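You operate a simulated robot arm through the tools that you are given. There is no shell and no other tool. Be economical: measure what you need, move in short steps, check, and stop when the job is done.

You run a simulated two-armed robot. Do the job below in one go: nothing can be reset, and whatever is moved stays where it is left.

## Task
Clear the lift table and bring it down to 40 for the next landing.
Fine: put both wheel chocks in the grey rigging tray and carry it, chocks inside, to the rigging table; leave the wheel brakes as they are. Set down upright: yellow wheel chock, black wheel chock.

The check looks at the end state, three seconds after you hand in, the way a careful person would. Anything else that was tipped, shoved, dropped, spilled or broken makes it a failure.

## Robot
Two 7-joint arms with fingered hands on one trunk, on a base that drives. Base frame: it is fixed to the floor where the robot stands at the start and does not move with it; the origin is under the middle of the robot, x ahead of it, y to its left, z up. Units: m, rad, N and s.
The left shoulder is at the start at [0.09, 0.044, 1.09], the right one opposite. Places, roughly: black sling [1.25, 0.25, 1.25]; blue shackle [1.25, 0.25, 1.5]; deck of the lift table [0.6, -0.1, 0.7]; green shackle [1.75, 0.25, 1.5]; inside of the grey rigging tray [0.6, -0.2, 0.7]; orange shackle [1.5, 0.25, 1.5]; red reject bin [1.75, 0.25, 0.75]; rigging table top [1.5, 0.2, 0.7]; stand lock lever [0.3, -0.6, 0.3]; stand-side wheel brake [0.4, -0.2, 0.2]; teal sling [1.5, 0.25, 1.25]; wall-side wheel brake [0.4, 0, 0.2]; white shackle [1.5, 0.25, 1.5]; white sling [1.5, 0.25, 1.25]. Payload 5 kg a hand.
The TCP of each hand is the grasp point between the finger pads, 0.037 m short of the fingertips. In the tool frame z runs along the fingers and y along their closing line. The gripper opens to 0.124 m. The gripper's body begins 0.043 m behind the TCP. The gripper is a hand of 3 fingers: y runs from the thumb to the fingers, the wrist lies at [-0.021, -0.116, -0.203] in the tool frame, and closing takes about 1.5 s.
Orientation is that of the tool frame in the base frame, as a unit quaternion [x, y, z, w]. With the fingers straight down and the wrist toward the robot, the tool's x, y and z point along [0, 1, 0], [1, 0, 0] and [0, 0, -1] of the base frame.

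## Interface
- The arms move only by the tool drive_tool. It takes "left_rows", "right_rows" or both (then of equal length, played together; a hand with none holds still); each is a list that holds one entry, the list of rows, each a list of 6 numbers: the shift along the base's x, y, z in units of 400 mm (1.0 is 400 mm), then the turn, a rotation vector about the base's x, y, z in units of 120 degrees (1.0 is 120 degrees). In form: [[[x, y, z, rx, ry, rz], ...]]. A call has 1 to 10 rows; each row is the pose to reach, as a shift and turn from the pose commanded when the call began. "left_fingers" and "right_fingers" are, for a hand that has rows, the gripper command, from -1 (fully open) to 1 (shut), values between in proportion, set as the call begins (left out, the last holds). A call with a number of a shift or a turn outside -1 to 1 is refused whole. A row lasts 0.2 s, in which the tool goes at most 0.05 m and 0.15 rad; a call with a longer step from one row to the next is refused whole, and so is a gripper value outside its range. Where a pose cannot be reached the arm comes as near as it can. A force on the tool above 40 N (or 10 N above the force at the start of the call, whichever is more), or a blocked arm, ends the call early, and 0.2 s more pass. The fingers move at their own pace (about 0.045 m/s each) and stop on an object; they squeeze with about 28 N. The grip force told is the motor's: it shows also when the fingers shut on nothing. Time passes only in rows, and 0.2 s behind the last, so rows that repeat a pose let the fingers close. It gives the time, the measured TCP pose, the force on the tool (base axes), the opening and the grip force at its end, in the units of the frame above (readings bear some noise), with the torque about the TCP (base axes, N m) and any sound that the robot's microphone picked up, and new pictures: "views" is both (left out), scene, wrist or none (wrist: the cameras of the hands that moved).
- Cameras (640 x 400 px; columns grow to the right, rows downward): "scene" is now at [0.2487, -0.1034, 1.2432]; the picture's right is [-0.18, -0.98, -0.03], its down [-0.62, 0.14, -0.78] and it looks along [0.77, -0.13, -0.63] (base axes); focal length 214 px, centre (320, 200). "left" rides on the left gripper at [-0.072, -0.104, -0.154] in its tool frame; the picture's right is [-0.83, -0.26, 0.49], its down [0.51, -0.72, 0.47] and it looks along [0.23, 0.64, 0.73] (tool axes); focal length 243 px, centre (320, 200). "right" rides on the right gripper at [0.073, -0.104, -0.153] in its tool frame; the picture's right is [-0.83, 0.26, -0.49], its down [-0.51, -0.72, 0.47] and it looks along [-0.23, 0.64, 0.73] (tool axes); focal length 243 px, centre (320, 200). There is no depth. A picture from a camera that has moved, and an enlarged one, comes with that camera's place and axes in the base frame and with its lens.
- slide_trunk(by): slides the trunk up (or, below 0, down) by that many m; the arms and the scene camera ride with it, the base frame stays. It gives what a move gives, with no picture.
- steer(legs): drives the robot by 1 to 6 legs, each [ahead, left, turn to the left] in m, m and rad, along the robot's own axes; the way and the turn of a leg run together, so that a leg with both is an arc; at most 1.5 m and 3.142 rad a leg. The arms and the cameras ride along, it lands a little off, and it stops where it bumps. It gives what a move gives, and a new picture of the scene camera.
- curl_fingers(index, middle, thumb_bend, thumb_turn, hand): sets how far each is bent, from 0 (flat) to 1 (curled in); at 0.3 the hand is open as for a grip, at 0.7 the pads meet at the TCP. One left out holds its place. A second passes; each finger stops where it meets its share of the squeeze, and holds until it gets a number again. A gripper value or a shape takes the hand back. It gives what a move gives, with no picture; readings hold the bend of each and the force on the fingers (four entries, about 0 where the hand has none), thumb and palm. thumb_turn goes from beside the hand (0) to across from the fingers (1), as for a grip.
- grasp_type(shape, hand): the hand has 3 fingers and takes this shape, open, in about a second: jaw (thumb against the fingers, like two jaws); tri (thumb and two fingers); tip (a fingertip pinch); poke (one finger out to press); point (the index stretched); flat (the hand flat); cup (the hand cupped); fist (a fist). The gripper value then closes the fingers along that shape, each until it touches; the sizes above hold for jaw. It gives what a move gives, with no picture.
- turn_head(pan, tilt): turns the head with the scene camera to pan (to the left, within 1.396 rad either way) and tilt (down, from -0.506 to 1.204), counted from straight ahead of the robot. It gives what a move gives, and a new picture of the scene camera.
- inspect(camera, box): a new picture of the part [left, top, right, bottom] of that camera's present view, enlarged. It takes no simulated time.
- close_job(): hands the job in; it is judged then, once.

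Work in short steps. Places have to be worked out from the pictures, the camera data and where the tool is seen: move nearer, look again, correct. Check each grasp and each placing, and mend what went wrong. You have 120 turns and 260 pictures in all, those below and enlarged ones among them. Open the grippers and draw the arms clear of the work before you hand the job in, unless the task says otherwise; then end with one line.

The tools are called after ">>>" by a JSON object that holds its "fn" and its "kwargs". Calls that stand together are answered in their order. drive_tool: Moves the arms, as the interface text tells. Its arguments: {"type":"object","properties":{"left_rows":{"type":"array"},"left_fingers":{"type":"number"},"right_rows":{"type":"array"},"right_fingers":{"type":"number"},"views":{"type":"string","enum":["both","scene","wrist","none"]}},"required":[]} The other tools are called the same way: slide_trunk (by) slides the trunk up or down; grasp_type (shape, hand) gives the hand a shape; curl_fingers (index, middle, thumb_bend, thumb_turn, hand) moves the fingers one by one; steer (legs) drives the base; turn_head (pan, tilt) turns the head that bears the scene camera; inspect (camera, box) takes an enlarged picture of a part of a camera's view; close_job () hands the job in.

At the start:

```text
time_s: 0.0
left_eef_pos: [0.7646, 0.0537, 1.0978]
left_ee_rot: [0.716, 0.698, 0.008, -0.007]
left_ft_force: [0.0, 0.2, -0.9]
left_wrist_torque: [-0.03, -0.01, -0.03]
left_gripper_width: 0.1239
left_grip_force: 0.0
left_shape: jaw
left_bend: [0.3, 0.3, 0.3, 0.97]
left_finger forces: [0.1, 0.0, 0.1, 0.1, 0.1, 0.0]
right_eef_pos: [0.6388, -0.402, 1.1019]
right_ee_rot: [0.71, 0.704, 0.012, -0.006]
right_ft_force: [0.3, -0.3, 0.2]
right_wrist_torque: [0.01, 0.02, -0.01]
right_gripper_width: 0.1238
right_grip_force: 0.1
right_shape: jaw
right_bend: [0.3, 0.3, 0.3, 0.98]
right_finger forces: [0.1, 0.1, 0.0, 0.0, 0.0, 0.0]
trunk travel left (down, up): [-0.275, 0.288]
robot x, y, heading: [-0.0009, -0.0582, -0.014]
head pan, tilt: [-0.178, 0.688]
```

scene: 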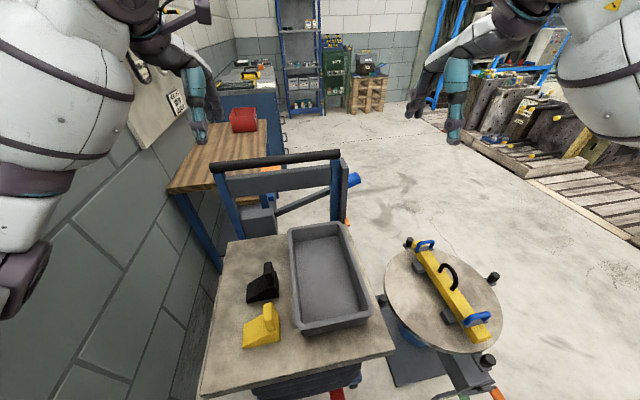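
right: 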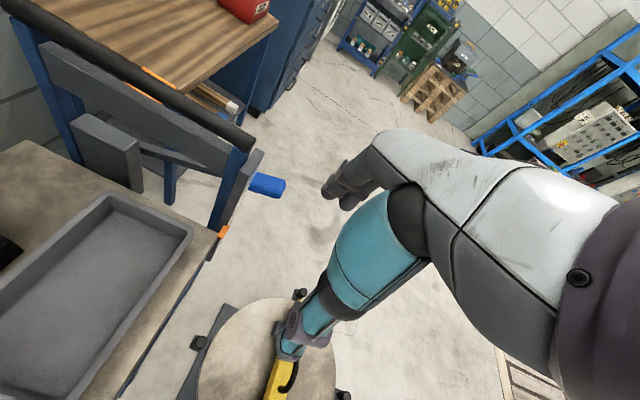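
left: 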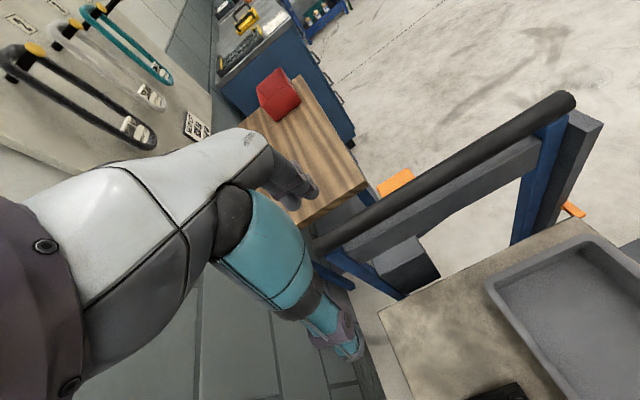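

I look closer at the lift table, its controls and the chocks before moving.

>>> {"fn": "inspect", "kwargs": {"camera": "scene", "box": [180, 140, 400, 280]}}

>>> {"fn": "inspect", "kwargs": {"camera": "scene", "box": [190, 240, 400, 400]}}

>>> {"fn": "turn_head", "kwargs": {"pan": -0.2, "tilt": 1.15}}

```text
2.86 times, centred on (290, 210) of scene
camera zoom: at [0.2487, -0.1034, 1.2432], right [-0.18, -0.98, -0.03], down [-0.62, 0.14, -0.78], along [0.77, -0.13, -0.63], focal length 613 px, centre (406, 171)
```

zoom: 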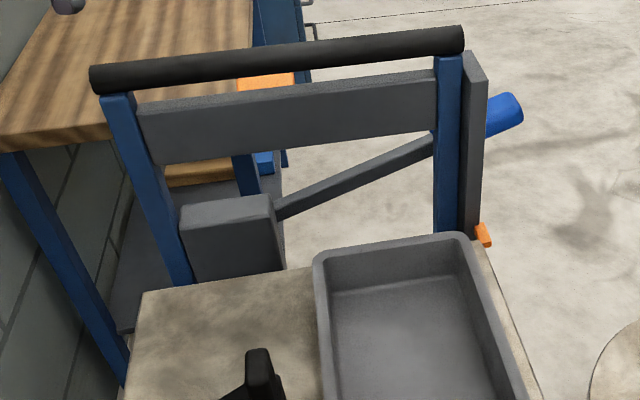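

```text
2.50 times, centred on (295, 320) of scene
camera zoom: at [0.2487, -0.1034, 1.2432], right [-0.18, -0.98, -0.03], down [-0.62, 0.14, -0.78], along [0.77, -0.13, -0.63], focal length 536 px, centre (382, -100)
```

zoom: 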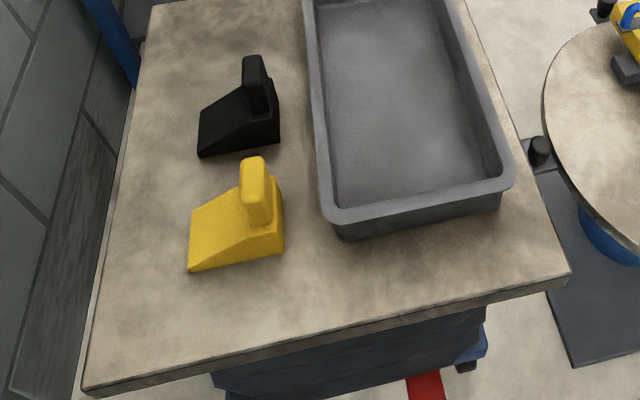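

```text
time_s: 0.9
left_eef_pos: [0.7664, 0.0532, 1.0962]
left_ee_rot: [0.718, 0.696, 0.005, -0.003]
left_ft_force: [0.1, 0.1, 0.4]
left_wrist_torque: [0.04, 0.02, -0.02]
left_gripper_width: 0.124
left_grip_force: 0.1
left_shape: jaw
left_bend: [0.3, 0.3, 0.3, 0.97]
left_finger forces: [0.0, 0.1, 0.0, 0.0, 0.0, 0.1]
right_eef_pos: [0.6378, -0.4004, 1.1043]
right_ee_rot: [0.712, 0.702, 0.01, -0.004]
right_ft_force: [0.2, 0.7, -0.3]
right_wrist_torque: [0.0, 0.01, 0.01]
right_gripper_width: 0.1237
right_grip_force: 0.1
right_shape: jaw
right_bend: [0.3, 0.3, 0.3, 0.98]
right_finger forces: [0.0, 0.0, 0.1, 0.0, 0.0, 0.0]
trunk travel left (down, up): [-0.275, 0.288]
robot x, y, heading: [-0.0, -0.0573, -0.008]
head pan, tilt: [-0.201, 1.15]
camera scene: at [0.2245, -0.0942, 1.2092], right [-0.21, -0.98, -0.02], down [-0.89, 0.2, -0.41], along [0.41, -0.07, -0.91], focal length 214 px, centre (320, 200)
```

scene: 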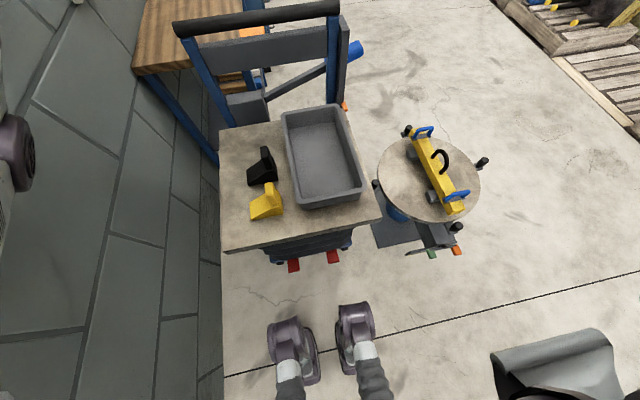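

The deck spans about x 0.37–0.76, y −0.27–0.12, tray right of the two chocks; red pedals are the brakes, and the lever with a blue grip is at the far end. The deck is too close for down-grasps, so I back off.

>>> {"fn": "steer", "kwargs": {"legs": [[-0.3, -0.1, 0]]}}

>>> {"fn": "turn_head", "kwargs": {"pan": 0.1, "tilt": 0.75}}

```text
time_s: 3.0
left_eef_pos: [0.4778, -0.0109, 1.086]
left_ee_rot: [0.713, 0.701, -0.004, 0.0]
left_ft_force: [0.3, 0.2, -0.2]
left_wrist_torque: [-0.01, -0.01, 0.0]
left_gripper_width: 0.124
left_grip_force: 0.0
left_shape: jaw
left_bend: [0.3, 0.3, 0.3, 0.98]
left_finger forces: [0.1, 0.0, 0.1, 0.0, 0.1, 0.1]
right_eef_pos: [0.3534, -0.4675, 1.1058]
right_ee_rot: [0.708, 0.706, 0.001, 0.0]
right_ft_force: [0.5, -0.3, 0.5]
right_wrist_torque: [-0.01, 0.01, 0.0]
right_gripper_width: 0.1238
right_grip_force: 0.1
right_shape: jaw
right_bend: [0.3, 0.3, 0.3, 0.98]
right_finger forces: [0.1, 0.1, 0.0, 0.1, 0.0, 0.0]
trunk travel left (down, up): [-0.275, 0.288]
robot x, y, heading: [-0.2983, -0.1552, -0.004]
head pan, tilt: [-0.201, 1.15]
camera scene: at [-0.0629, -0.1646, 1.2075], right [-0.2, -0.98, 0.0], down [-0.89, 0.18, -0.41], along [0.4, -0.08, -0.91], focal length 214 px, centre (320, 200)
```

scene: 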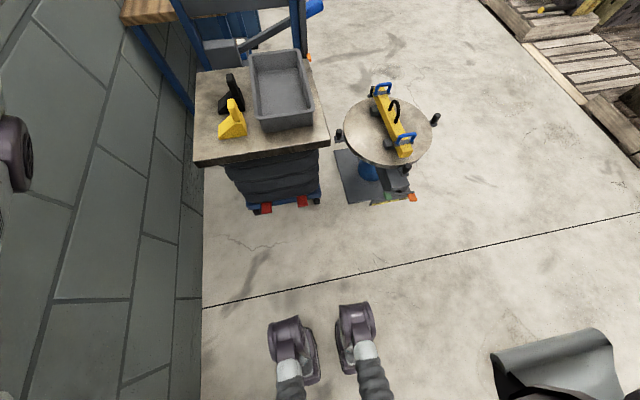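

```text
time_s: 3.9
left_eef_pos: [0.4785, -0.0111, 1.0872]
left_ee_rot: [0.713, 0.701, -0.004, 0.0]
left_ft_force: [0.5, -0.3, -0.2]
left_wrist_torque: [0.01, -0.01, 0.01]
left_gripper_width: 0.1235
left_grip_force: 0.1
left_shape: jaw
left_bend: [0.3, 0.3, 0.3, 0.98]
left_finger forces: [0.1, 0.0, 0.0, 0.0, 0.0, 0.0]
right_eef_pos: [0.3543, -0.4689, 1.1046]
right_ee_rot: [0.708, 0.706, 0.0, 0.0]
right_ft_force: [0.3, 0.7, -0.1]
right_wrist_torque: [-0.01, -0.02, 0.02]
right_gripper_width: 0.1238
right_grip_force: 0.1
right_shape: jaw
right_bend: [0.3, 0.3, 0.3, 0.98]
right_finger forces: [0.0, 0.0, 0.0, 0.0, 0.1, 0.0]
trunk travel left (down, up): [-0.275, 0.288]
robot x, y, heading: [-0.2966, -0.1515, -0.006]
head pan, tilt: [0.099, 0.75]
camera scene: at [-0.039, -0.1445, 1.2364], right [0.1, -1.0, 0.0], down [-0.68, -0.07, -0.73], along [0.73, 0.07, -0.68], focal length 214 px, centre (320, 200)
```

scene: 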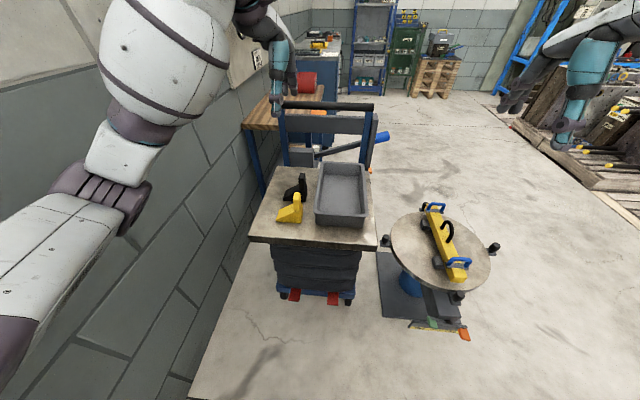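

Yellow horn's top is near (0.444, −0.03, 0.80), black's near (0.553, −0.03, 0.80). I draw the left hand back and lower a bit to see them with the wrist camera.

>>> {"fn": "drive_tool", "kwargs": {"left_rows": [[[-0.1, 0, -0.05, 0, 0, 0], [-0.2, -0.02, -0.12, 0, 0, 0], [-0.3, -0.03, -0.2, 0, 0, 0], [-0.35, -0.03, -0.25, 0, 0, 0]]], "views": "wrist"}}

```text
refused: row 3 steps farther than a row can; nothing moved
```

>>> {"fn": "drive_tool", "kwargs": {"left_rows": [[[-0.1, 0, -0.05, 0, 0, 0], [-0.19, -0.02, -0.12, 0, 0, 0], [-0.27, -0.03, -0.19, 0, 0, 0], [-0.35, -0.03, -0.25, 0, 0, 0]]], "views": "wrist"}}

```text
time_s: 4.9
left_eef_pos: [0.3356, -0.0244, 0.9877]
left_ee_rot: [0.714, 0.701, -0.004, 0.001]
left_ft_force: [0.6, 0.1, 0.3]
left_wrist_torque: [-0.03, -0.05, 0.03]
left_gripper_width: 0.1238
left_grip_force: 0.0
left_shape: jaw
left_bend: [0.3, 0.3, 0.3, 0.98]
left_finger forces: [0.1, 0.0, 0.1, 0.0, 0.0, 0.0]
right_eef_pos: [0.3518, -0.467, 1.1058]
right_ee_rot: [0.707, 0.707, 0.0, 0.002]
right_ft_force: [0.1, -0.2, 0.4]
right_wrist_torque: [-0.03, -0.01, 0.0]
right_gripper_width: 0.1235
right_grip_force: 0.1
right_shape: jaw
right_bend: [0.3, 0.3, 0.3, 0.98]
right_finger forces: [0.0, 0.0, 0.1, 0.1, 0.1, 0.1]
trunk travel left (down, up): [-0.275, 0.288]
robot x, y, heading: [-0.2982, -0.1538, -0.008]
head pan, tilt: [0.099, 0.75]
camera left: at [0.2297, -0.0939, 1.1422], right [-0.28, -0.83, -0.49], down [-0.72, 0.52, -0.47], along [0.64, 0.22, -0.74], focal length 243 px, centre (320, 200)
```

left: 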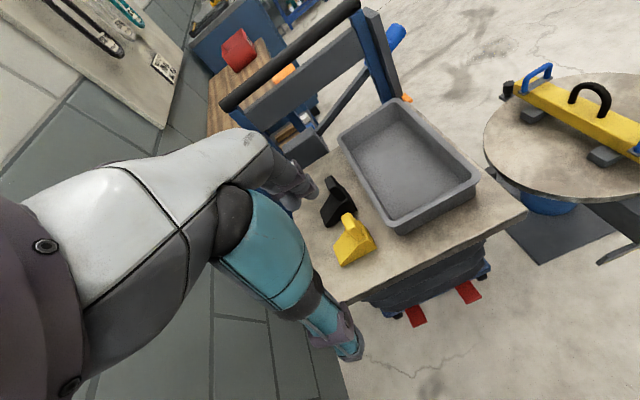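

>>> {"fn": "inspect", "kwargs": {"camera": "left", "box": [290, 150, 410, 280]}}

>>> {"fn": "inspect", "kwargs": {"camera": "scene", "box": [260, 160, 380, 240]}}

```text
3.08 times, centred on (350, 215) of left
camera zoom: at [0.2297, -0.0939, 1.1422], right [-0.28, -0.83, -0.49], down [-0.72, 0.52, -0.47], along [0.64, 0.22, -0.74], focal length 746 px, centre (228, 154)
```

zoom: 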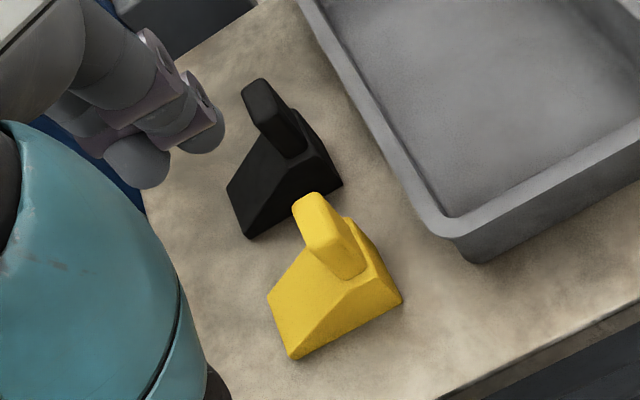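

```text
5.00 times, centred on (320, 200) of scene
camera zoom: at [-0.0402, -0.1437, 1.2367], right [0.1, -1.0, 0.0], down [-0.68, -0.07, -0.73], along [0.73, 0.07, -0.68], focal length 1072 px, centre (320, 200)
```

zoom: 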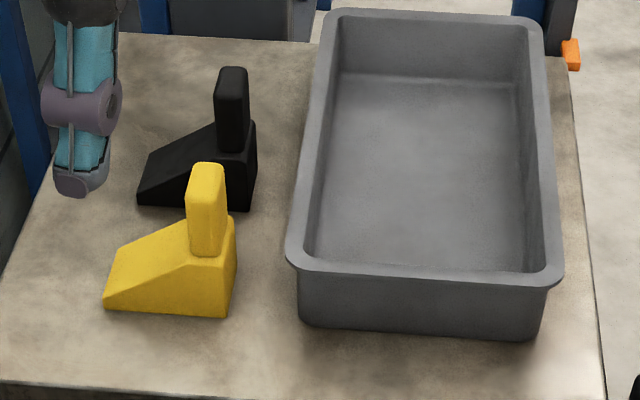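

The horn is about 0.03 thick in y and 0.04 long in x, centred near (0.478, −0.018), top z≈0.77, deck z≈0.66. I turn the left hand −90° about z so it closes along y, staying high above the chock.

>>> {"fn": "drive_tool", "kwargs": {"left_rows": [[[0.03, 0, 0, 0, 0, -0.07], [0.07, 0, 0, 0, 0, -0.14], [0.11, 0, 0, 0, 0, -0.21], [0.15, 0, 0, 0, 0, -0.28], [0.19, 0, 0, 0, 0, -0.35], [0.23, 0, 0, 0, 0, -0.42], [0.27, 0, 0, 0, 0, -0.49], [0.3, 0, 0, 0, 0, -0.56], [0.33, 0, 0, 0, 0, -0.63], [0.36, 0, 0, 0, 0, -0.7]]]}}

```text
time_s: 7.1
left_eef_pos: [0.483, -0.0238, 0.9842]
left_ee_rot: [0.999, 0.043, -0.004, -0.004]
left_ft_force: [0.0, -0.2, -0.3]
left_wrist_torque: [0.01, 0.0, 0.0]
left_gripper_width: 0.1239
left_grip_force: 0.1
left_shape: jaw
left_bend: [0.3, 0.3, 0.3, 0.98]
left_finger forces: [0.0, 0.1, 0.1, 0.0, 0.1, 0.0]
right_eef_pos: [0.3534, -0.4682, 1.1049]
right_ee_rot: [0.709, 0.706, 0.0, -0.001]
right_ft_force: [0.4, -0.7, 0.4]
right_wrist_torque: [0.02, 0.03, -0.02]
right_gripper_width: 0.1237
right_grip_force: 0.1
right_shape: jaw
right_bend: [0.3, 0.3, 0.3, 0.98]
right_finger forces: [0.0, 0.0, 0.0, 0.0, 0.0, 0.0]
trunk travel left (down, up): [-0.275, 0.288]
robot x, y, heading: [-0.2981, -0.1519, -0.006]
head pan, tilt: [0.099, 0.75]
camera scene: at [-0.0384, -0.1452, 1.2363], right [0.1, -1.0, 0.0], down [-0.68, -0.07, -0.73], along [0.73, 0.07, -0.68], focal length 214 px, centre (320, 200)
camera left: at [0.4017, 0.0729, 1.1408], right [-0.85, 0.19, -0.49], down [0.44, 0.77, -0.47], along [0.28, -0.61, -0.74], focal length 243 px, centre (320, 200)
```

scene: 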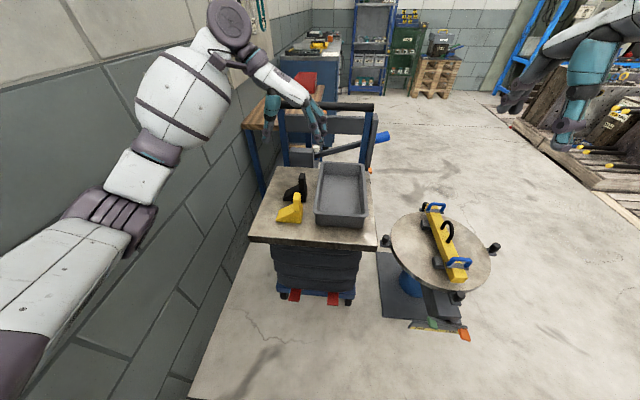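
left: 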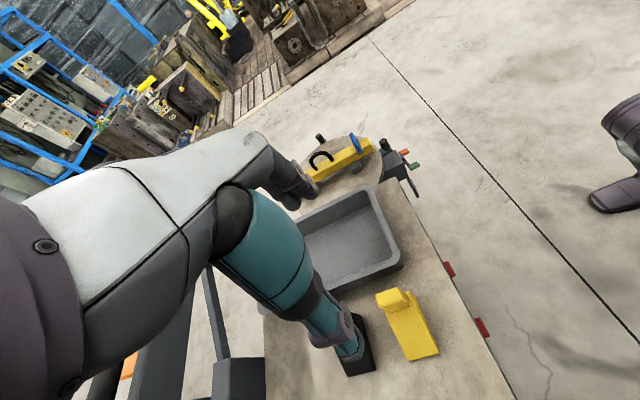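

The turn works; refined horn centre is (0.47, −0.012). I descend part way and check.

>>> {"fn": "drive_tool", "kwargs": {"left_rows": [[[-0.03, 0.025, -0.05, 0, 0, -0.05], [-0.03, 0.025, -0.15, 0, 0, -0.05], [-0.03, 0.025, -0.25, 0, 0, -0.05], [-0.03, 0.025, -0.33, 0, 0, -0.05], [-0.03, 0.025, -0.33, 0, 0, -0.05]]]}}

>>> {"fn": "inspect", "kwargs": {"camera": "scene", "box": [240, 130, 400, 230]}}

```text
time_s: 8.3
left_eef_pos: [0.4704, -0.014, 0.8538]
left_ee_rot: [1.0, -0.009, -0.002, -0.004]
left_ft_force: [0.0, 0.7, -0.1]
left_wrist_torque: [-0.02, -0.02, 0.02]
left_gripper_width: 0.1238
left_grip_force: 0.0
left_shape: jaw
left_bend: [0.3, 0.3, 0.3, 0.98]
left_finger forces: [0.0, 0.0, 0.0, 0.0, 0.1, 0.0]
right_eef_pos: [0.3542, -0.4685, 1.1053]
right_ee_rot: [0.708, 0.706, 0.0, 0.0]
right_ft_force: [0.1, 0.7, -0.5]
right_wrist_torque: [0.0, 0.02, 0.02]
right_gripper_width: 0.1236
right_grip_force: 0.2
right_shape: jaw
right_bend: [0.3, 0.3, 0.3, 0.98]
right_finger forces: [0.1, 0.0, 0.0, 0.0, 0.1, 0.1]
trunk travel left (down, up): [-0.275, 0.288]
robot x, y, heading: [-0.295, -0.1494, -0.006]
head pan, tilt: [0.099, 0.75]
camera scene: at [-0.0395, -0.1447, 1.2366], right [0.1, -1.0, 0.0], down [-0.68, -0.07, -0.73], along [0.73, 0.07, -0.68], focal length 214 px, centre (320, 200)
camera left: at [0.3986, 0.0913, 1.0091], right [-0.83, 0.28, -0.49], down [0.52, 0.72, -0.47], along [0.22, -0.64, -0.74], focal length 243 px, centre (320, 200)
```

scene: 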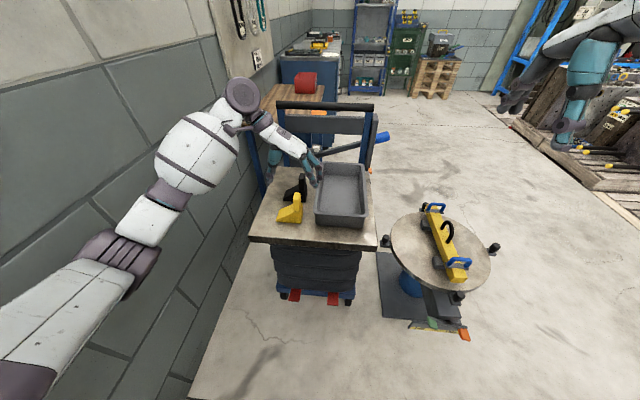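
left: 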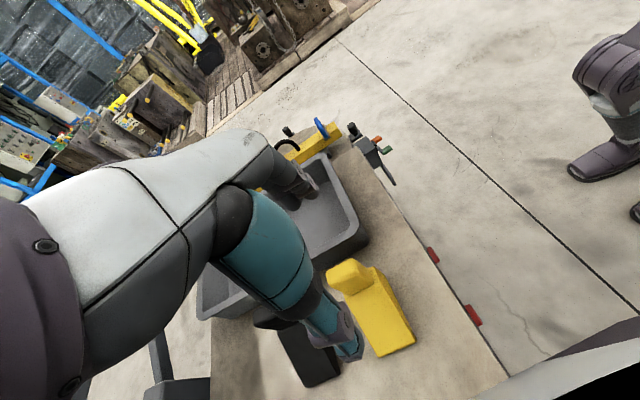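

```text
4.00 times, centred on (320, 180) of scene
camera zoom: at [-0.0395, -0.1447, 1.2366], right [0.1, -1.0, 0.0], down [-0.68, -0.07, -0.73], along [0.73, 0.07, -0.68], focal length 858 px, centre (320, 280)
```

zoom: 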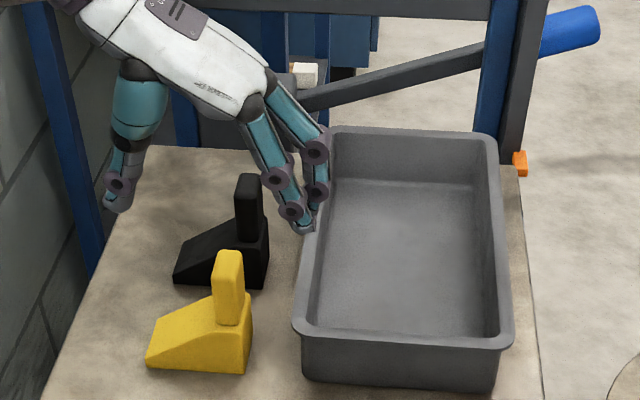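

Open fingers would hit the tray's rim (y≈−0.078), so I narrow the grip to half, then look.

>>> {"fn": "drive_tool", "kwargs": {"left_rows": [[[0, 0, 0, 0, 0, 0], [0, 0, 0, 0, 0, 0], [0, 0, 0, 0, 0, 0], [0, 0, 0, 0, 0, 0]]], "left_fingers": 0, "views": "none"}}

>>> {"fn": "inspect", "kwargs": {"camera": "scene", "box": [260, 150, 340, 230]}}

>>> {"fn": "inspect", "kwargs": {"camera": "left", "box": [240, 160, 440, 400]}}

```text
time_s: 9.3
left_eef_pos: [0.4695, -0.0137, 0.8548]
left_ee_rot: [1.0, -0.009, -0.003, -0.003]
left_ft_force: [0.1, -0.1, 0.0]
left_wrist_torque: [-0.05, 0.02, 0.01]
left_gripper_width: 0.0627
left_grip_force: 0.0
left_shape: jaw
left_bend: [0.74, 0.45, 0.69, 1.0]
left_finger forces: [0.0, 0.0, 0.0, 0.0, 0.0, 0.1]
right_eef_pos: [0.3521, -0.4699, 1.1053]
right_ee_rot: [0.709, 0.705, -0.001, 0.0]
right_ft_force: [1.0, 1.1, 0.0]
right_wrist_torque: [0.02, 0.0, 0.02]
right_gripper_width: 0.1238
right_grip_force: 0.1
right_shape: jaw
right_bend: [0.3, 0.3, 0.3, 0.98]
right_finger forces: [0.0, 0.0, 0.1, 0.0, 0.0, 0.0]
trunk travel left (down, up): [-0.275, 0.288]
robot x, y, heading: [-0.2949, -0.1506, -0.005]
head pan, tilt: [0.099, 0.75]
```

```text
5.00 times, centred on (300, 190) of scene
camera zoom: at [-0.0392, -0.1445, 1.2365], right [0.1, -1.0, 0.0], down [-0.68, -0.07, -0.73], along [0.73, 0.07, -0.68], focal length 1072 px, centre (420, 250)
```

zoom: 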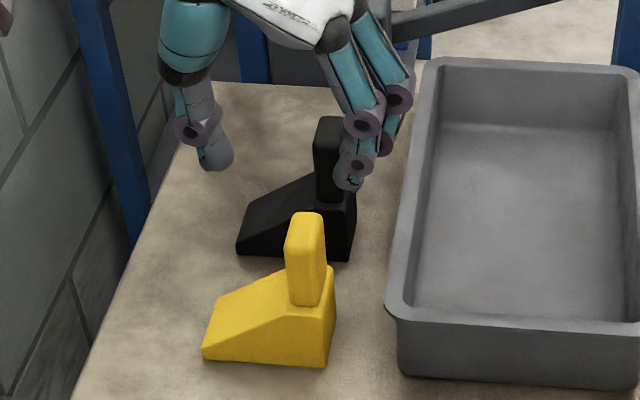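

```text
1.67 times, centred on (340, 280) of left
camera zoom: at [0.3989, 0.0914, 1.009], right [-0.83, 0.28, -0.49], down [0.52, 0.72, -0.47], along [0.22, -0.64, -0.74], focal length 404 px, centre (287, 67)
```

zoom: 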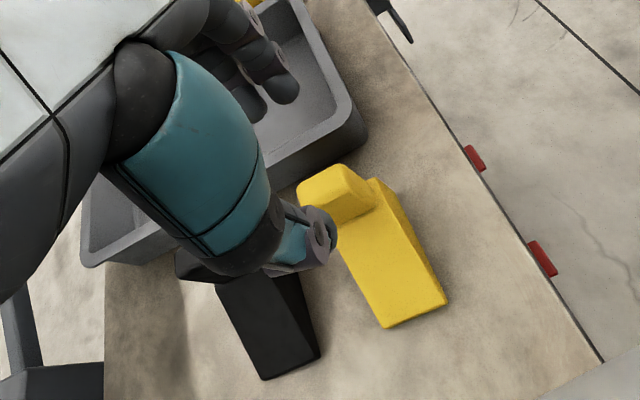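

Fingers now span about y −0.055 to 0.03, straddling the horn. I descend to grip height 0.75.

>>> {"fn": "drive_tool", "kwargs": {"left_rows": [[[0, -0.005, -0.09, 0, 0, 0], [0, -0.005, -0.18, 0, 0, 0], [0, -0.005, -0.26, 0, 0, 0], [0, -0.005, -0.265, 0, 0, 0]]], "views": "none"}}

>>> {"fn": "inspect", "kwargs": {"camera": "scene", "box": [260, 150, 340, 230]}}

>>> {"fn": "inspect", "kwargs": {"camera": "left", "box": [240, 160, 440, 400]}}

```text
time_s: 10.3
left_eef_pos: [0.4698, -0.0139, 0.7471]
left_ee_rot: [1.0, -0.008, -0.003, -0.003]
left_ft_force: [-0.4, -0.5, 0.1]
left_wrist_torque: [0.01, 0.01, 0.04]
left_gripper_width: 0.0623
left_grip_force: 0.1
left_shape: jaw
left_bend: [0.74, 0.45, 0.69, 1.0]
left_finger forces: [0.0, 0.0, 0.0, 0.0, 0.0, 0.0]
right_eef_pos: [0.3534, -0.4684, 1.1061]
right_ee_rot: [0.709, 0.706, -0.001, 0.0]
right_ft_force: [0.3, 0.9, 0.3]
right_wrist_torque: [0.02, -0.02, 0.01]
right_gripper_width: 0.1235
right_grip_force: 0.1
right_shape: jaw
right_bend: [0.3, 0.3, 0.3, 0.98]
right_finger forces: [0.0, 0.0, 0.0, 0.1, 0.0, 0.1]
trunk travel left (down, up): [-0.275, 0.288]
robot x, y, heading: [-0.2967, -0.1557, -0.007]
head pan, tilt: [0.099, 0.75]
```

```text
5.00 times, centred on (300, 190) of scene
camera zoom: at [-0.0393, -0.1446, 1.2365], right [0.1, -1.0, 0.0], down [-0.68, -0.07, -0.73], along [0.73, 0.07, -0.68], focal length 1072 px, centre (420, 250)
```

zoom: 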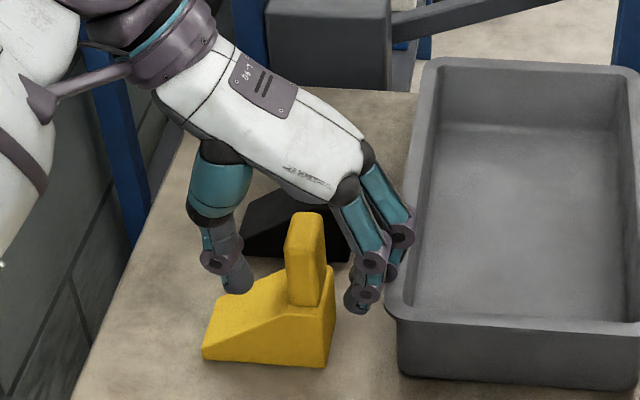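

```text
1.67 times, centred on (340, 280) of left
camera zoom: at [0.3981, 0.0902, 0.9023], right [-0.83, 0.28, -0.49], down [0.52, 0.72, -0.47], along [0.22, -0.64, -0.74], focal length 404 px, centre (287, 67)
```

zoom: 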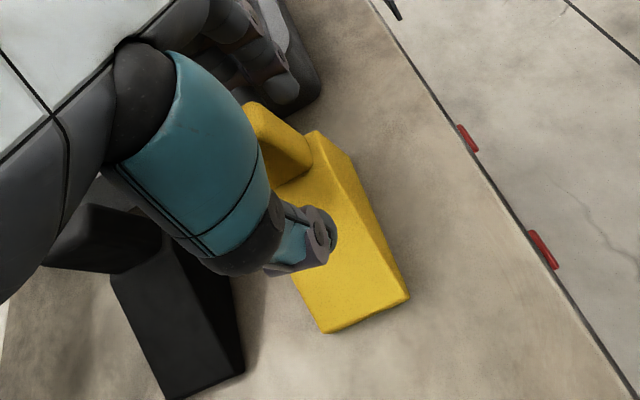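

Fingers straddle the horn; shifting 1 cm further in x centres on it, then close.

>>> {"fn": "drive_tool", "kwargs": {"left_rows": [[[0.012, 0, 0, 0, 0, 0], [0.025, 0, 0, 0, 0, 0]]], "views": "none"}}

>>> {"fn": "drive_tool", "kwargs": {"left_rows": [[[0, 0, 0, 0, 0, 0], [0, 0, 0, 0, 0, 0], [0, 0, 0, 0, 0, 0], [0, 0, 0, 0, 0, 0], [0, 0, 0, 0, 0, 0], [0, 0, 0, 0, 0, 0]]], "left_fingers": 1, "views": "none"}}

>>> {"fn": "inspect", "kwargs": {"camera": "scene", "box": [260, 150, 340, 230]}}

```text
time_s: 10.9
left_eef_pos: [0.4779, -0.0158, 0.7487]
left_ee_rot: [1.0, -0.009, -0.003, -0.004]
left_ft_force: [0.6, -0.1, 0.3]
left_wrist_torque: [0.01, -0.02, 0.01]
left_gripper_width: 0.0628
left_grip_force: 0.1
left_shape: jaw
left_bend: [0.74, 0.45, 0.69, 1.0]
left_finger forces: [0.0, 0.0, 0.0, 0.1, 0.0, 0.0]
right_eef_pos: [0.3529, -0.4682, 1.1045]
right_ee_rot: [0.708, 0.706, 0.0, 0.0]
right_ft_force: [-0.5, -0.3, 0.1]
right_wrist_torque: [0.01, 0.03, 0.0]
right_gripper_width: 0.1238
right_grip_force: 0.0
right_shape: jaw
right_bend: [0.3, 0.3, 0.3, 0.98]
right_finger forces: [0.0, 0.0, 0.1, 0.1, 0.0, 0.1]
trunk travel left (down, up): [-0.275, 0.288]
robot x, y, heading: [-0.301, -0.151, -0.002]
head pan, tilt: [0.099, 0.75]
```

```text
time_s: 12.3
left_eef_pos: [0.4797, -0.0137, 0.7474]
left_ee_rot: [1.0, -0.008, -0.004, -0.003]
left_ft_force: [0.1, 0.4, -0.2]
left_wrist_torque: [-0.06, 0.01, -0.03]
left_gripper_width: 0.0173
left_grip_force: 27.5
left_shape: jaw
left_bend: [0.73, 0.6, 0.73, 1.0]
left_finger forces: [16.2, 8.6, 0.1, 0.0, 24.5, 0.1]
right_eef_pos: [0.3531, -0.468, 1.1052]
right_ee_rot: [0.709, 0.705, 0.0, 0.001]
right_ft_force: [-0.5, 0.3, 0.3]
right_wrist_torque: [0.01, -0.01, -0.02]
right_gripper_width: 0.1237
right_grip_force: 0.0
right_shape: jaw
right_bend: [0.3, 0.3, 0.3, 0.98]
right_finger forces: [0.1, 0.0, 0.1, 0.0, 0.0, 0.0]
trunk travel left (down, up): [-0.275, 0.288]
robot x, y, heading: [-0.2978, -0.154, 0.001]
head pan, tilt: [0.099, 0.75]
```

```text
5.00 times, centred on (300, 190) of scene
camera zoom: at [-0.039, -0.1445, 1.2364], right [0.1, -1.0, 0.0], down [-0.68, -0.07, -0.73], along [0.73, 0.07, -0.68], focal length 1072 px, centre (420, 250)
```

zoom: 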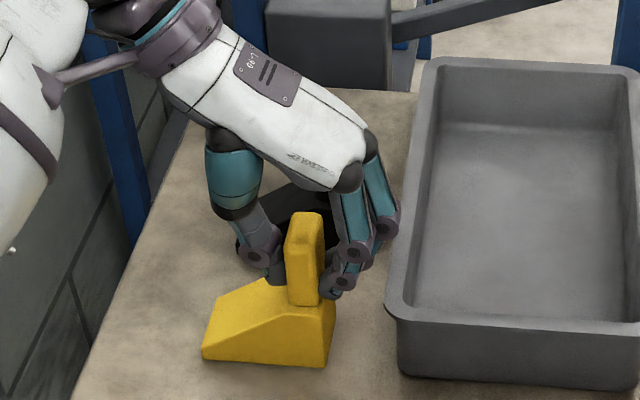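

Both fingers and thumb press on the horn (width 0.017). I lift and check the chock comes along level.

>>> {"fn": "drive_tool", "kwargs": {"left_rows": [[[0, 0, 0.05, 0, 0, 0], [0, 0, 0.15, 0, 0, 0], [0, 0, 0.25, 0, 0, 0], [0, 0, 0.35, 0, 0, 0]]]}}

>>> {"fn": "inspect", "kwargs": {"camera": "scene", "box": [250, 130, 390, 240]}}

```text
time_s: 13.3
left_eef_pos: [0.4762, -0.0152, 0.8906]
left_ee_rot: [1.0, -0.008, -0.003, -0.003]
left_ft_force: [-0.7, -0.7, -2.0]
left_wrist_torque: [-0.03, 0.01, 0.01]
left_gripper_width: 0.0171
left_grip_force: 27.9
left_shape: jaw
left_bend: [0.73, 0.6, 0.73, 1.0]
left_finger forces: [16.2, 8.5, 0.0, 0.0, 24.7, 0.1]
right_eef_pos: [0.3533, -0.4685, 1.1051]
right_ee_rot: [0.708, 0.706, -0.001, 0.001]
right_ft_force: [0.1, 0.7, 0.1]
right_wrist_torque: [-0.02, -0.02, -0.02]
right_gripper_width: 0.1236
right_grip_force: 0.0
right_shape: jaw
right_bend: [0.3, 0.3, 0.3, 0.98]
right_finger forces: [0.0, 0.1, 0.0, 0.0, 0.0, 0.0]
trunk travel left (down, up): [-0.275, 0.288]
robot x, y, heading: [-0.2961, -0.1522, -0.004]
head pan, tilt: [0.099, 0.75]
camera scene: at [-0.0395, -0.145, 1.2365], right [0.1, -1.0, 0.0], down [-0.68, -0.07, -0.73], along [0.73, 0.07, -0.68], focal length 214 px, centre (320, 200)
camera left: at [0.4072, 0.0892, 1.0444], right [-0.83, 0.28, -0.48], down [0.52, 0.72, -0.47], along [0.22, -0.64, -0.74], focal length 243 px, centre (320, 200)
```

scene: 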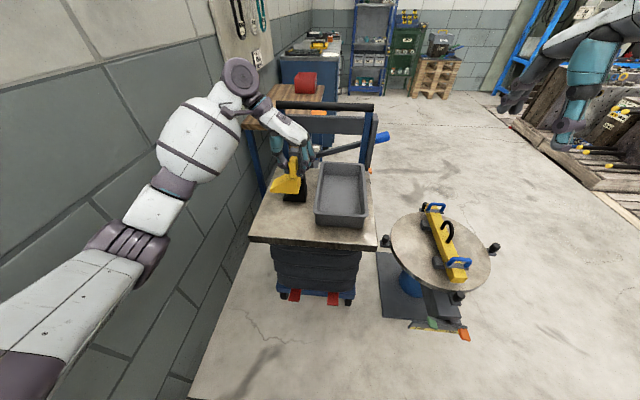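
left: 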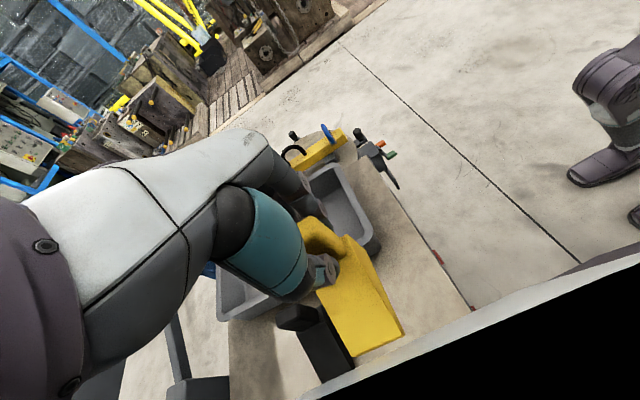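

```text
3.64 times, centred on (320, 185) of scene
camera zoom: at [-0.0395, -0.145, 1.2365], right [0.1, -1.0, 0.0], down [-0.68, -0.07, -0.73], along [0.73, 0.07, -0.68], focal length 780 px, centre (320, 254)
```

zoom: 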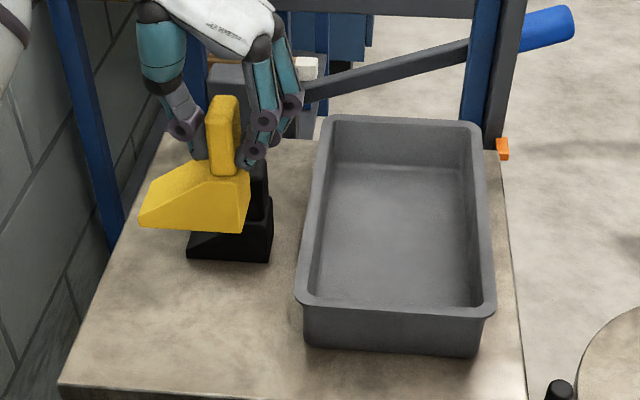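

The yellow chock hangs level from the hand. Tray floor spans about x 0.475–0.72, y −0.09–−0.243, so I move it over the near half of the tray.

>>> {"fn": "drive_tool", "kwargs": {"left_rows": [[[0.02, -0.08, 0, 0, 0, 0], [0.04, -0.17, 0, 0, 0, 0], [0.06, -0.26, 0, 0, 0, 0], [0.085, -0.35, 0, 0, 0, 0], [0.11, -0.43, 0, 0, 0, 0], [0.11, -0.43, -0.05, 0, 0, 0]]]}}

>>> {"fn": "inspect", "kwargs": {"camera": "scene", "box": [250, 130, 390, 240]}}

```text
time_s: 14.7
left_eef_pos: [0.525, -0.1867, 0.8699]
left_ee_rot: [1.0, -0.009, -0.003, -0.003]
left_ft_force: [0.1, 0.4, -2.7]
left_wrist_torque: [0.0, 0.02, 0.01]
left_gripper_width: 0.0173
left_grip_force: 27.5
left_shape: jaw
left_bend: [0.73, 0.6, 0.73, 1.0]
left_finger forces: [16.2, 8.7, 0.0, 0.0, 24.9, 0.0]
right_eef_pos: [0.3525, -0.4667, 1.1054]
right_ee_rot: [0.708, 0.706, -0.001, 0.001]
right_ft_force: [0.3, 0.1, 0.0]
right_wrist_torque: [0.0, 0.04, 0.01]
right_gripper_width: 0.1238
right_grip_force: 0.1
right_shape: jaw
right_bend: [0.3, 0.3, 0.3, 0.98]
right_finger forces: [0.0, 0.0, 0.1, 0.0, 0.1, 0.1]
trunk travel left (down, up): [-0.275, 0.288]
robot x, y, heading: [-0.3005, -0.1497, -0.002]
head pan, tilt: [0.099, 0.75]
camera scene: at [-0.0385, -0.1435, 1.2363], right [0.1, -1.0, 0.0], down [-0.68, -0.07, -0.73], along [0.73, 0.07, -0.68], focal length 214 px, centre (320, 200)
camera left: at [0.4536, -0.0827, 1.0248], right [-0.83, 0.28, -0.49], down [0.52, 0.72, -0.47], along [0.22, -0.64, -0.74], focal length 243 px, centre (320, 200)
```

scene: 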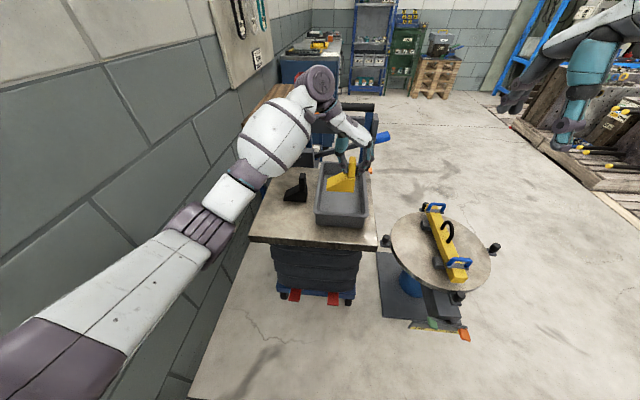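
left: 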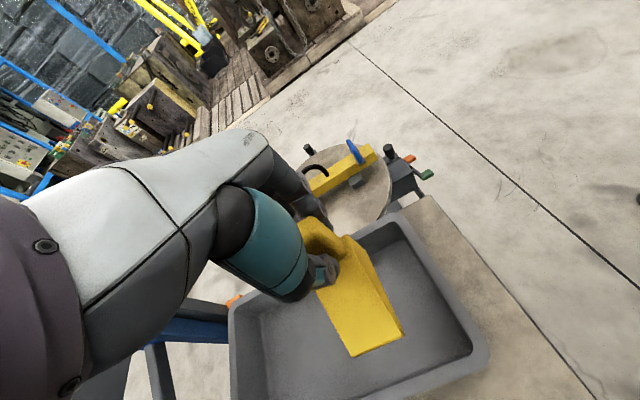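

```text
3.64 times, centred on (320, 185) of scene
camera zoom: at [-0.0385, -0.1435, 1.2363], right [0.1, -1.0, 0.0], down [-0.68, -0.07, -0.73], along [0.73, 0.07, -0.68], focal length 780 px, centre (320, 254)
```

zoom: 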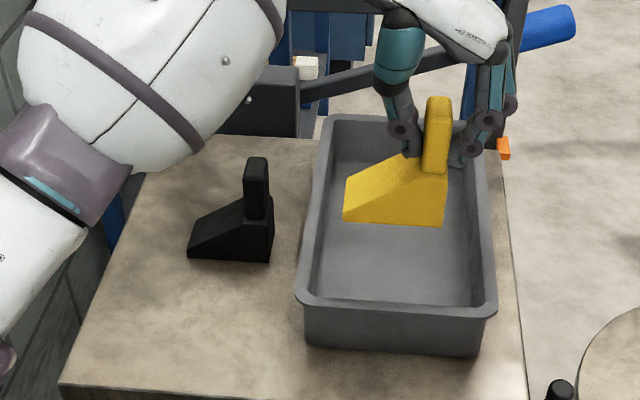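

Over the tray, clear on all sides. I lower it toward the floor (expected contact at TCP z≈0.757).

>>> {"fn": "drive_tool", "kwargs": {"left_rows": [[[0, 0, -0.08, 0, 0, 0], [0, 0, -0.16, 0, 0, 0], [0, 0, -0.22, 0, 0, 0], [0, 0, -0.25, 0, 0, 0], [0, 0, -0.265, 0, 0, 0]]], "views": "none"}}

>>> {"fn": "inspect", "kwargs": {"camera": "scene", "box": [290, 130, 390, 240]}}

```text
time_s: 15.9
left_eef_pos: [0.5242, -0.1882, 0.7605]
left_ee_rot: [1.0, -0.008, -0.003, -0.004]
left_ft_force: [1.1, 0.2, -2.2]
left_wrist_torque: [-0.02, 0.01, 0.01]
left_gripper_width: 0.0172
left_grip_force: 28.0
left_shape: jaw
left_bend: [0.73, 0.6, 0.73, 1.0]
left_finger forces: [16.2, 8.7, 0.0, 0.0, 24.9, 0.0]
right_eef_pos: [0.3534, -0.4681, 1.1044]
right_ee_rot: [0.708, 0.706, 0.001, 0.0]
right_ft_force: [0.3, -0.2, 0.4]
right_wrist_torque: [-0.02, 0.01, 0.0]
right_gripper_width: 0.1238
right_grip_force: 0.0
right_shape: jaw
right_bend: [0.3, 0.3, 0.3, 0.98]
right_finger forces: [0.0, 0.0, 0.0, 0.1, 0.0, 0.1]
trunk travel left (down, up): [-0.275, 0.288]
robot x, y, heading: [-0.2996, -0.1542, -0.003]
head pan, tilt: [0.099, 0.75]
```

```text
3.64 times, centred on (340, 185) of scene
camera zoom: at [-0.039, -0.1445, 1.2364], right [0.1, -1.0, 0.0], down [-0.68, -0.07, -0.73], along [0.73, 0.07, -0.68], focal length 780 px, centre (247, 254)
```

zoom: 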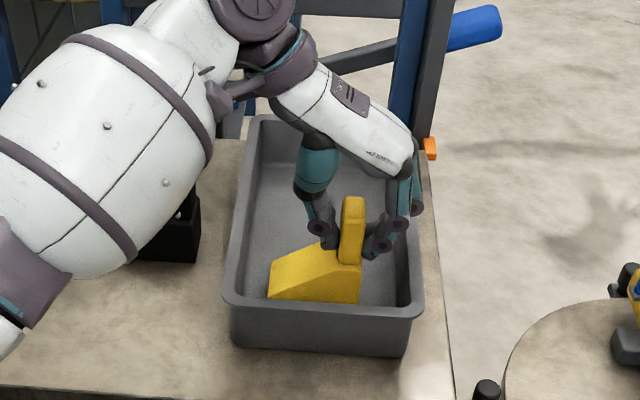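

Still hanging (−2.2 N). I go down in millimetre steps until the weight comes off.

>>> {"fn": "drive_tool", "kwargs": {"left_rows": [[[0, 0, -0.006, 0, 0, 0], [0, 0, -0.01, 0, 0, 0]]], "views": "none"}}

>>> {"fn": "drive_tool", "kwargs": {"left_rows": [[[0, 0, -0.004, 0, 0, 0], [0, 0, -0.008, 0, 0, 0]]], "views": "none"}}

```text
time_s: 16.5
left_eef_pos: [0.5237, -0.1874, 0.7583]
left_ee_rot: [1.0, -0.009, -0.003, -0.003]
left_ft_force: [0.1, 0.7, -2.1]
left_wrist_torque: [-0.02, -0.01, -0.01]
left_gripper_width: 0.0174
left_grip_force: 27.7
left_shape: jaw
left_bend: [0.73, 0.6, 0.73, 1.0]
left_finger forces: [16.2, 8.7, 0.0, 0.1, 24.9, 0.0]
right_eef_pos: [0.3535, -0.4678, 1.1046]
right_ee_rot: [0.709, 0.705, 0.0, 0.0]
right_ft_force: [0.5, 0.0, -0.2]
right_wrist_torque: [-0.03, -0.01, -0.04]
right_gripper_width: 0.1239
right_grip_force: 0.1
right_shape: jaw
right_bend: [0.3, 0.3, 0.3, 0.98]
right_finger forces: [0.0, 0.0, 0.0, 0.0, 0.0, 0.1]
trunk travel left (down, up): [-0.275, 0.288]
robot x, y, heading: [-0.2962, -0.1528, -0.004]
head pan, tilt: [0.099, 0.75]
```

```text
time_s: 17.1
left_eef_pos: [0.5246, -0.1882, 0.7555]
left_ee_rot: [1.0, -0.009, -0.002, -0.004]
left_ft_force: [0.3, 1.1, -2.2]
left_wrist_torque: [-0.04, -0.04, 0.02]
left_gripper_width: 0.0173
left_grip_force: 28.3
left_shape: jaw
left_bend: [0.73, 0.6, 0.73, 1.0]
left_finger forces: [16.2, 8.6, 0.0, 0.0, 24.9, 0.1]
right_eef_pos: [0.3538, -0.4691, 1.1056]
right_ee_rot: [0.708, 0.706, 0.0, -0.001]
right_ft_force: [0.0, 0.7, 1.3]
right_wrist_torque: [0.04, 0.02, -0.02]
right_gripper_width: 0.1238
right_grip_force: 0.0
right_shape: jaw
right_bend: [0.3, 0.3, 0.3, 0.98]
right_finger forces: [0.1, 0.0, 0.0, 0.0, 0.1, 0.1]
trunk travel left (down, up): [-0.275, 0.288]
robot x, y, heading: [-0.2972, -0.1504, -0.006]
head pan, tilt: [0.099, 0.75]
```

>>> {"fn": "drive_tool", "kwargs": {"left_rows": [[[0, 0, -0.005, 0, 0, 0], [0, 0, -0.01, 0, 0, 0], [0, 0, -0.01, 0, 0, 0]]], "views": "none"}}

>>> {"fn": "inspect", "kwargs": {"camera": "scene", "box": [320, 160, 370, 230]}}

```text
time_s: 17.9
left_eef_pos: [0.523, -0.1882, 0.7535]
left_ee_rot: [1.0, -0.009, -0.001, -0.002]
left_ft_force: [0.5, 1.4, 9.8]
left_wrist_torque: [-0.03, -0.05, 0.02]
left_gripper_width: 0.0178
left_grip_force: 28.4
left_shape: jaw
left_bend: [0.73, 0.6, 0.73, 1.0]
left_finger forces: [17.3, 9.4, 0.1, 0.0, 27.4, 0.1]
right_eef_pos: [0.3518, -0.4674, 1.1057]
right_ee_rot: [0.708, 0.706, 0.001, 0.001]
right_ft_force: [0.3, 0.5, 0.4]
right_wrist_torque: [0.04, -0.02, -0.03]
right_gripper_width: 0.1238
right_grip_force: 0.0
right_shape: jaw
right_bend: [0.3, 0.3, 0.3, 0.98]
right_finger forces: [0.1, 0.1, 0.0, 0.0, 0.0, 0.1]
trunk travel left (down, up): [-0.275, 0.288]
robot x, y, heading: [-0.2987, -0.1544, 0.001]
head pan, tilt: [0.099, 0.75]
```

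```text
5.71 times, centred on (345, 195) of scene
camera zoom: at [-0.0402, -0.1444, 1.2368], right [0.1, -1.0, 0.0], down [-0.68, -0.07, -0.73], along [0.73, 0.07, -0.68], focal length 1226 px, centre (177, 229)
```

zoom: 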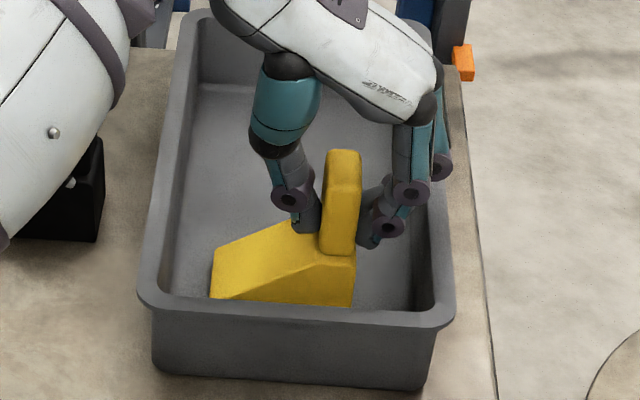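

It rests (+9.8 N). I open to about 5 cm, then raise straight up.

>>> {"fn": "drive_tool", "kwargs": {"left_rows": [[[0, 0, 0.004, 0, 0, 0], [0, 0, 0.004, 0, 0, 0], [0, 0, 0.004, 0, 0, 0], [0, 0, 0.004, 0, 0, 0]]], "left_fingers": 0.2, "views": "none"}}

>>> {"fn": "drive_tool", "kwargs": {"left_rows": [[[0, 0, 0.06, 0, 0, 0], [0, 0, 0.15, 0, 0, 0], [0, 0, 0.25, 0, 0, 0], [0, 0, 0.35, 0, 0, 0]]]}}

>>> {"fn": "inspect", "kwargs": {"camera": "scene", "box": [250, 130, 390, 240]}}

```text
time_s: 18.9
left_eef_pos: [0.5232, -0.1875, 0.7531]
left_ee_rot: [1.0, -0.008, -0.003, -0.004]
left_ft_force: [0.0, 0.4, -0.3]
left_wrist_torque: [0.01, 0.01, 0.0]
left_gripper_width: 0.0489
left_grip_force: 0.0
left_shape: jaw
left_bend: [0.74, 0.49, 0.72, 1.0]
left_finger forces: [0.0, 0.0, 0.1, 0.1, 0.0, 0.0]
right_eef_pos: [0.3534, -0.4675, 1.1049]
right_ee_rot: [0.709, 0.706, 0.0, 0.0]
right_ft_force: [-0.3, -0.1, -0.7]
right_wrist_torque: [0.0, 0.04, -0.01]
right_gripper_width: 0.1236
right_grip_force: 0.1
right_shape: jaw
right_bend: [0.3, 0.3, 0.3, 0.98]
right_finger forces: [0.0, 0.0, 0.0, 0.0, 0.0, 0.0]
trunk travel left (down, up): [-0.275, 0.288]
robot x, y, heading: [-0.2975, -0.1537, -0.007]
head pan, tilt: [0.099, 0.75]
```

```text
time_s: 19.9
left_eef_pos: [0.5246, -0.188, 0.8933]
left_ee_rot: [1.0, -0.009, -0.003, -0.003]
left_ft_force: [-0.5, -0.1, -0.8]
left_wrist_torque: [-0.05, -0.01, 0.01]
left_gripper_width: 0.0491
left_grip_force: 0.1
left_shape: jaw
left_bend: [0.74, 0.49, 0.72, 1.0]
left_finger forces: [0.0, 0.1, 0.0, 0.0, 0.0, 0.0]
right_eef_pos: [0.3523, -0.4684, 1.1059]
right_ee_rot: [0.708, 0.706, 0.001, 0.0]
right_ft_force: [0.4, 0.2, -0.5]
right_wrist_torque: [-0.03, 0.03, 0.03]
right_gripper_width: 0.1235
right_grip_force: 0.1
right_shape: jaw
right_bend: [0.3, 0.3, 0.3, 0.98]
right_finger forces: [0.1, 0.1, 0.0, 0.1, 0.0, 0.0]
trunk travel left (down, up): [-0.275, 0.288]
robot x, y, heading: [-0.2976, -0.153, 0.001]
head pan, tilt: [0.099, 0.75]
camera scene: at [-0.0399, -0.1447, 1.2366], right [0.1, -1.0, 0.0], down [-0.68, -0.07, -0.73], along [0.73, 0.07, -0.68], focal length 214 px, centre (320, 200)
camera left: at [0.4539, -0.083, 1.049], right [-0.83, 0.28, -0.49], down [0.52, 0.72, -0.47], along [0.22, -0.64, -0.74], focal length 243 px, centre (320, 200)
```

scene: 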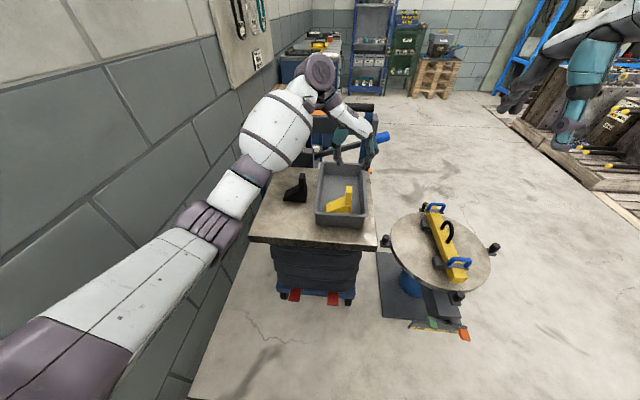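
left: 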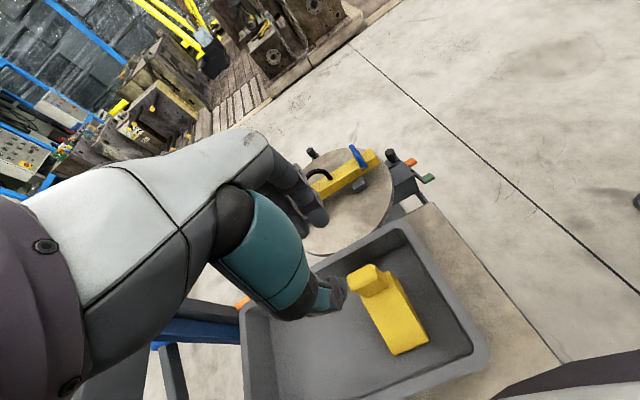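

```text
3.64 times, centred on (320, 185) of scene
camera zoom: at [-0.0399, -0.1447, 1.2366], right [0.1, -1.0, 0.0], down [-0.68, -0.07, -0.73], along [0.73, 0.07, -0.68], focal length 780 px, centre (320, 254)
```

zoom: 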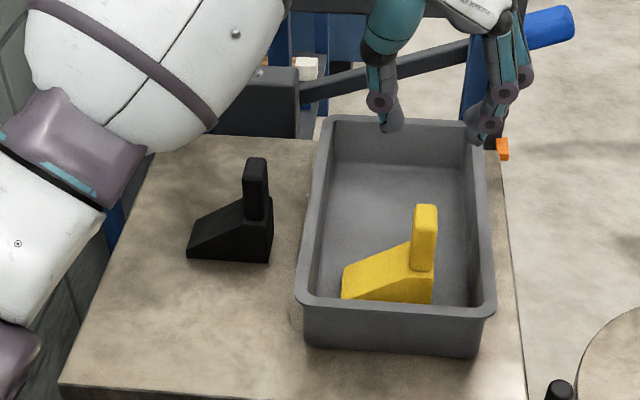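

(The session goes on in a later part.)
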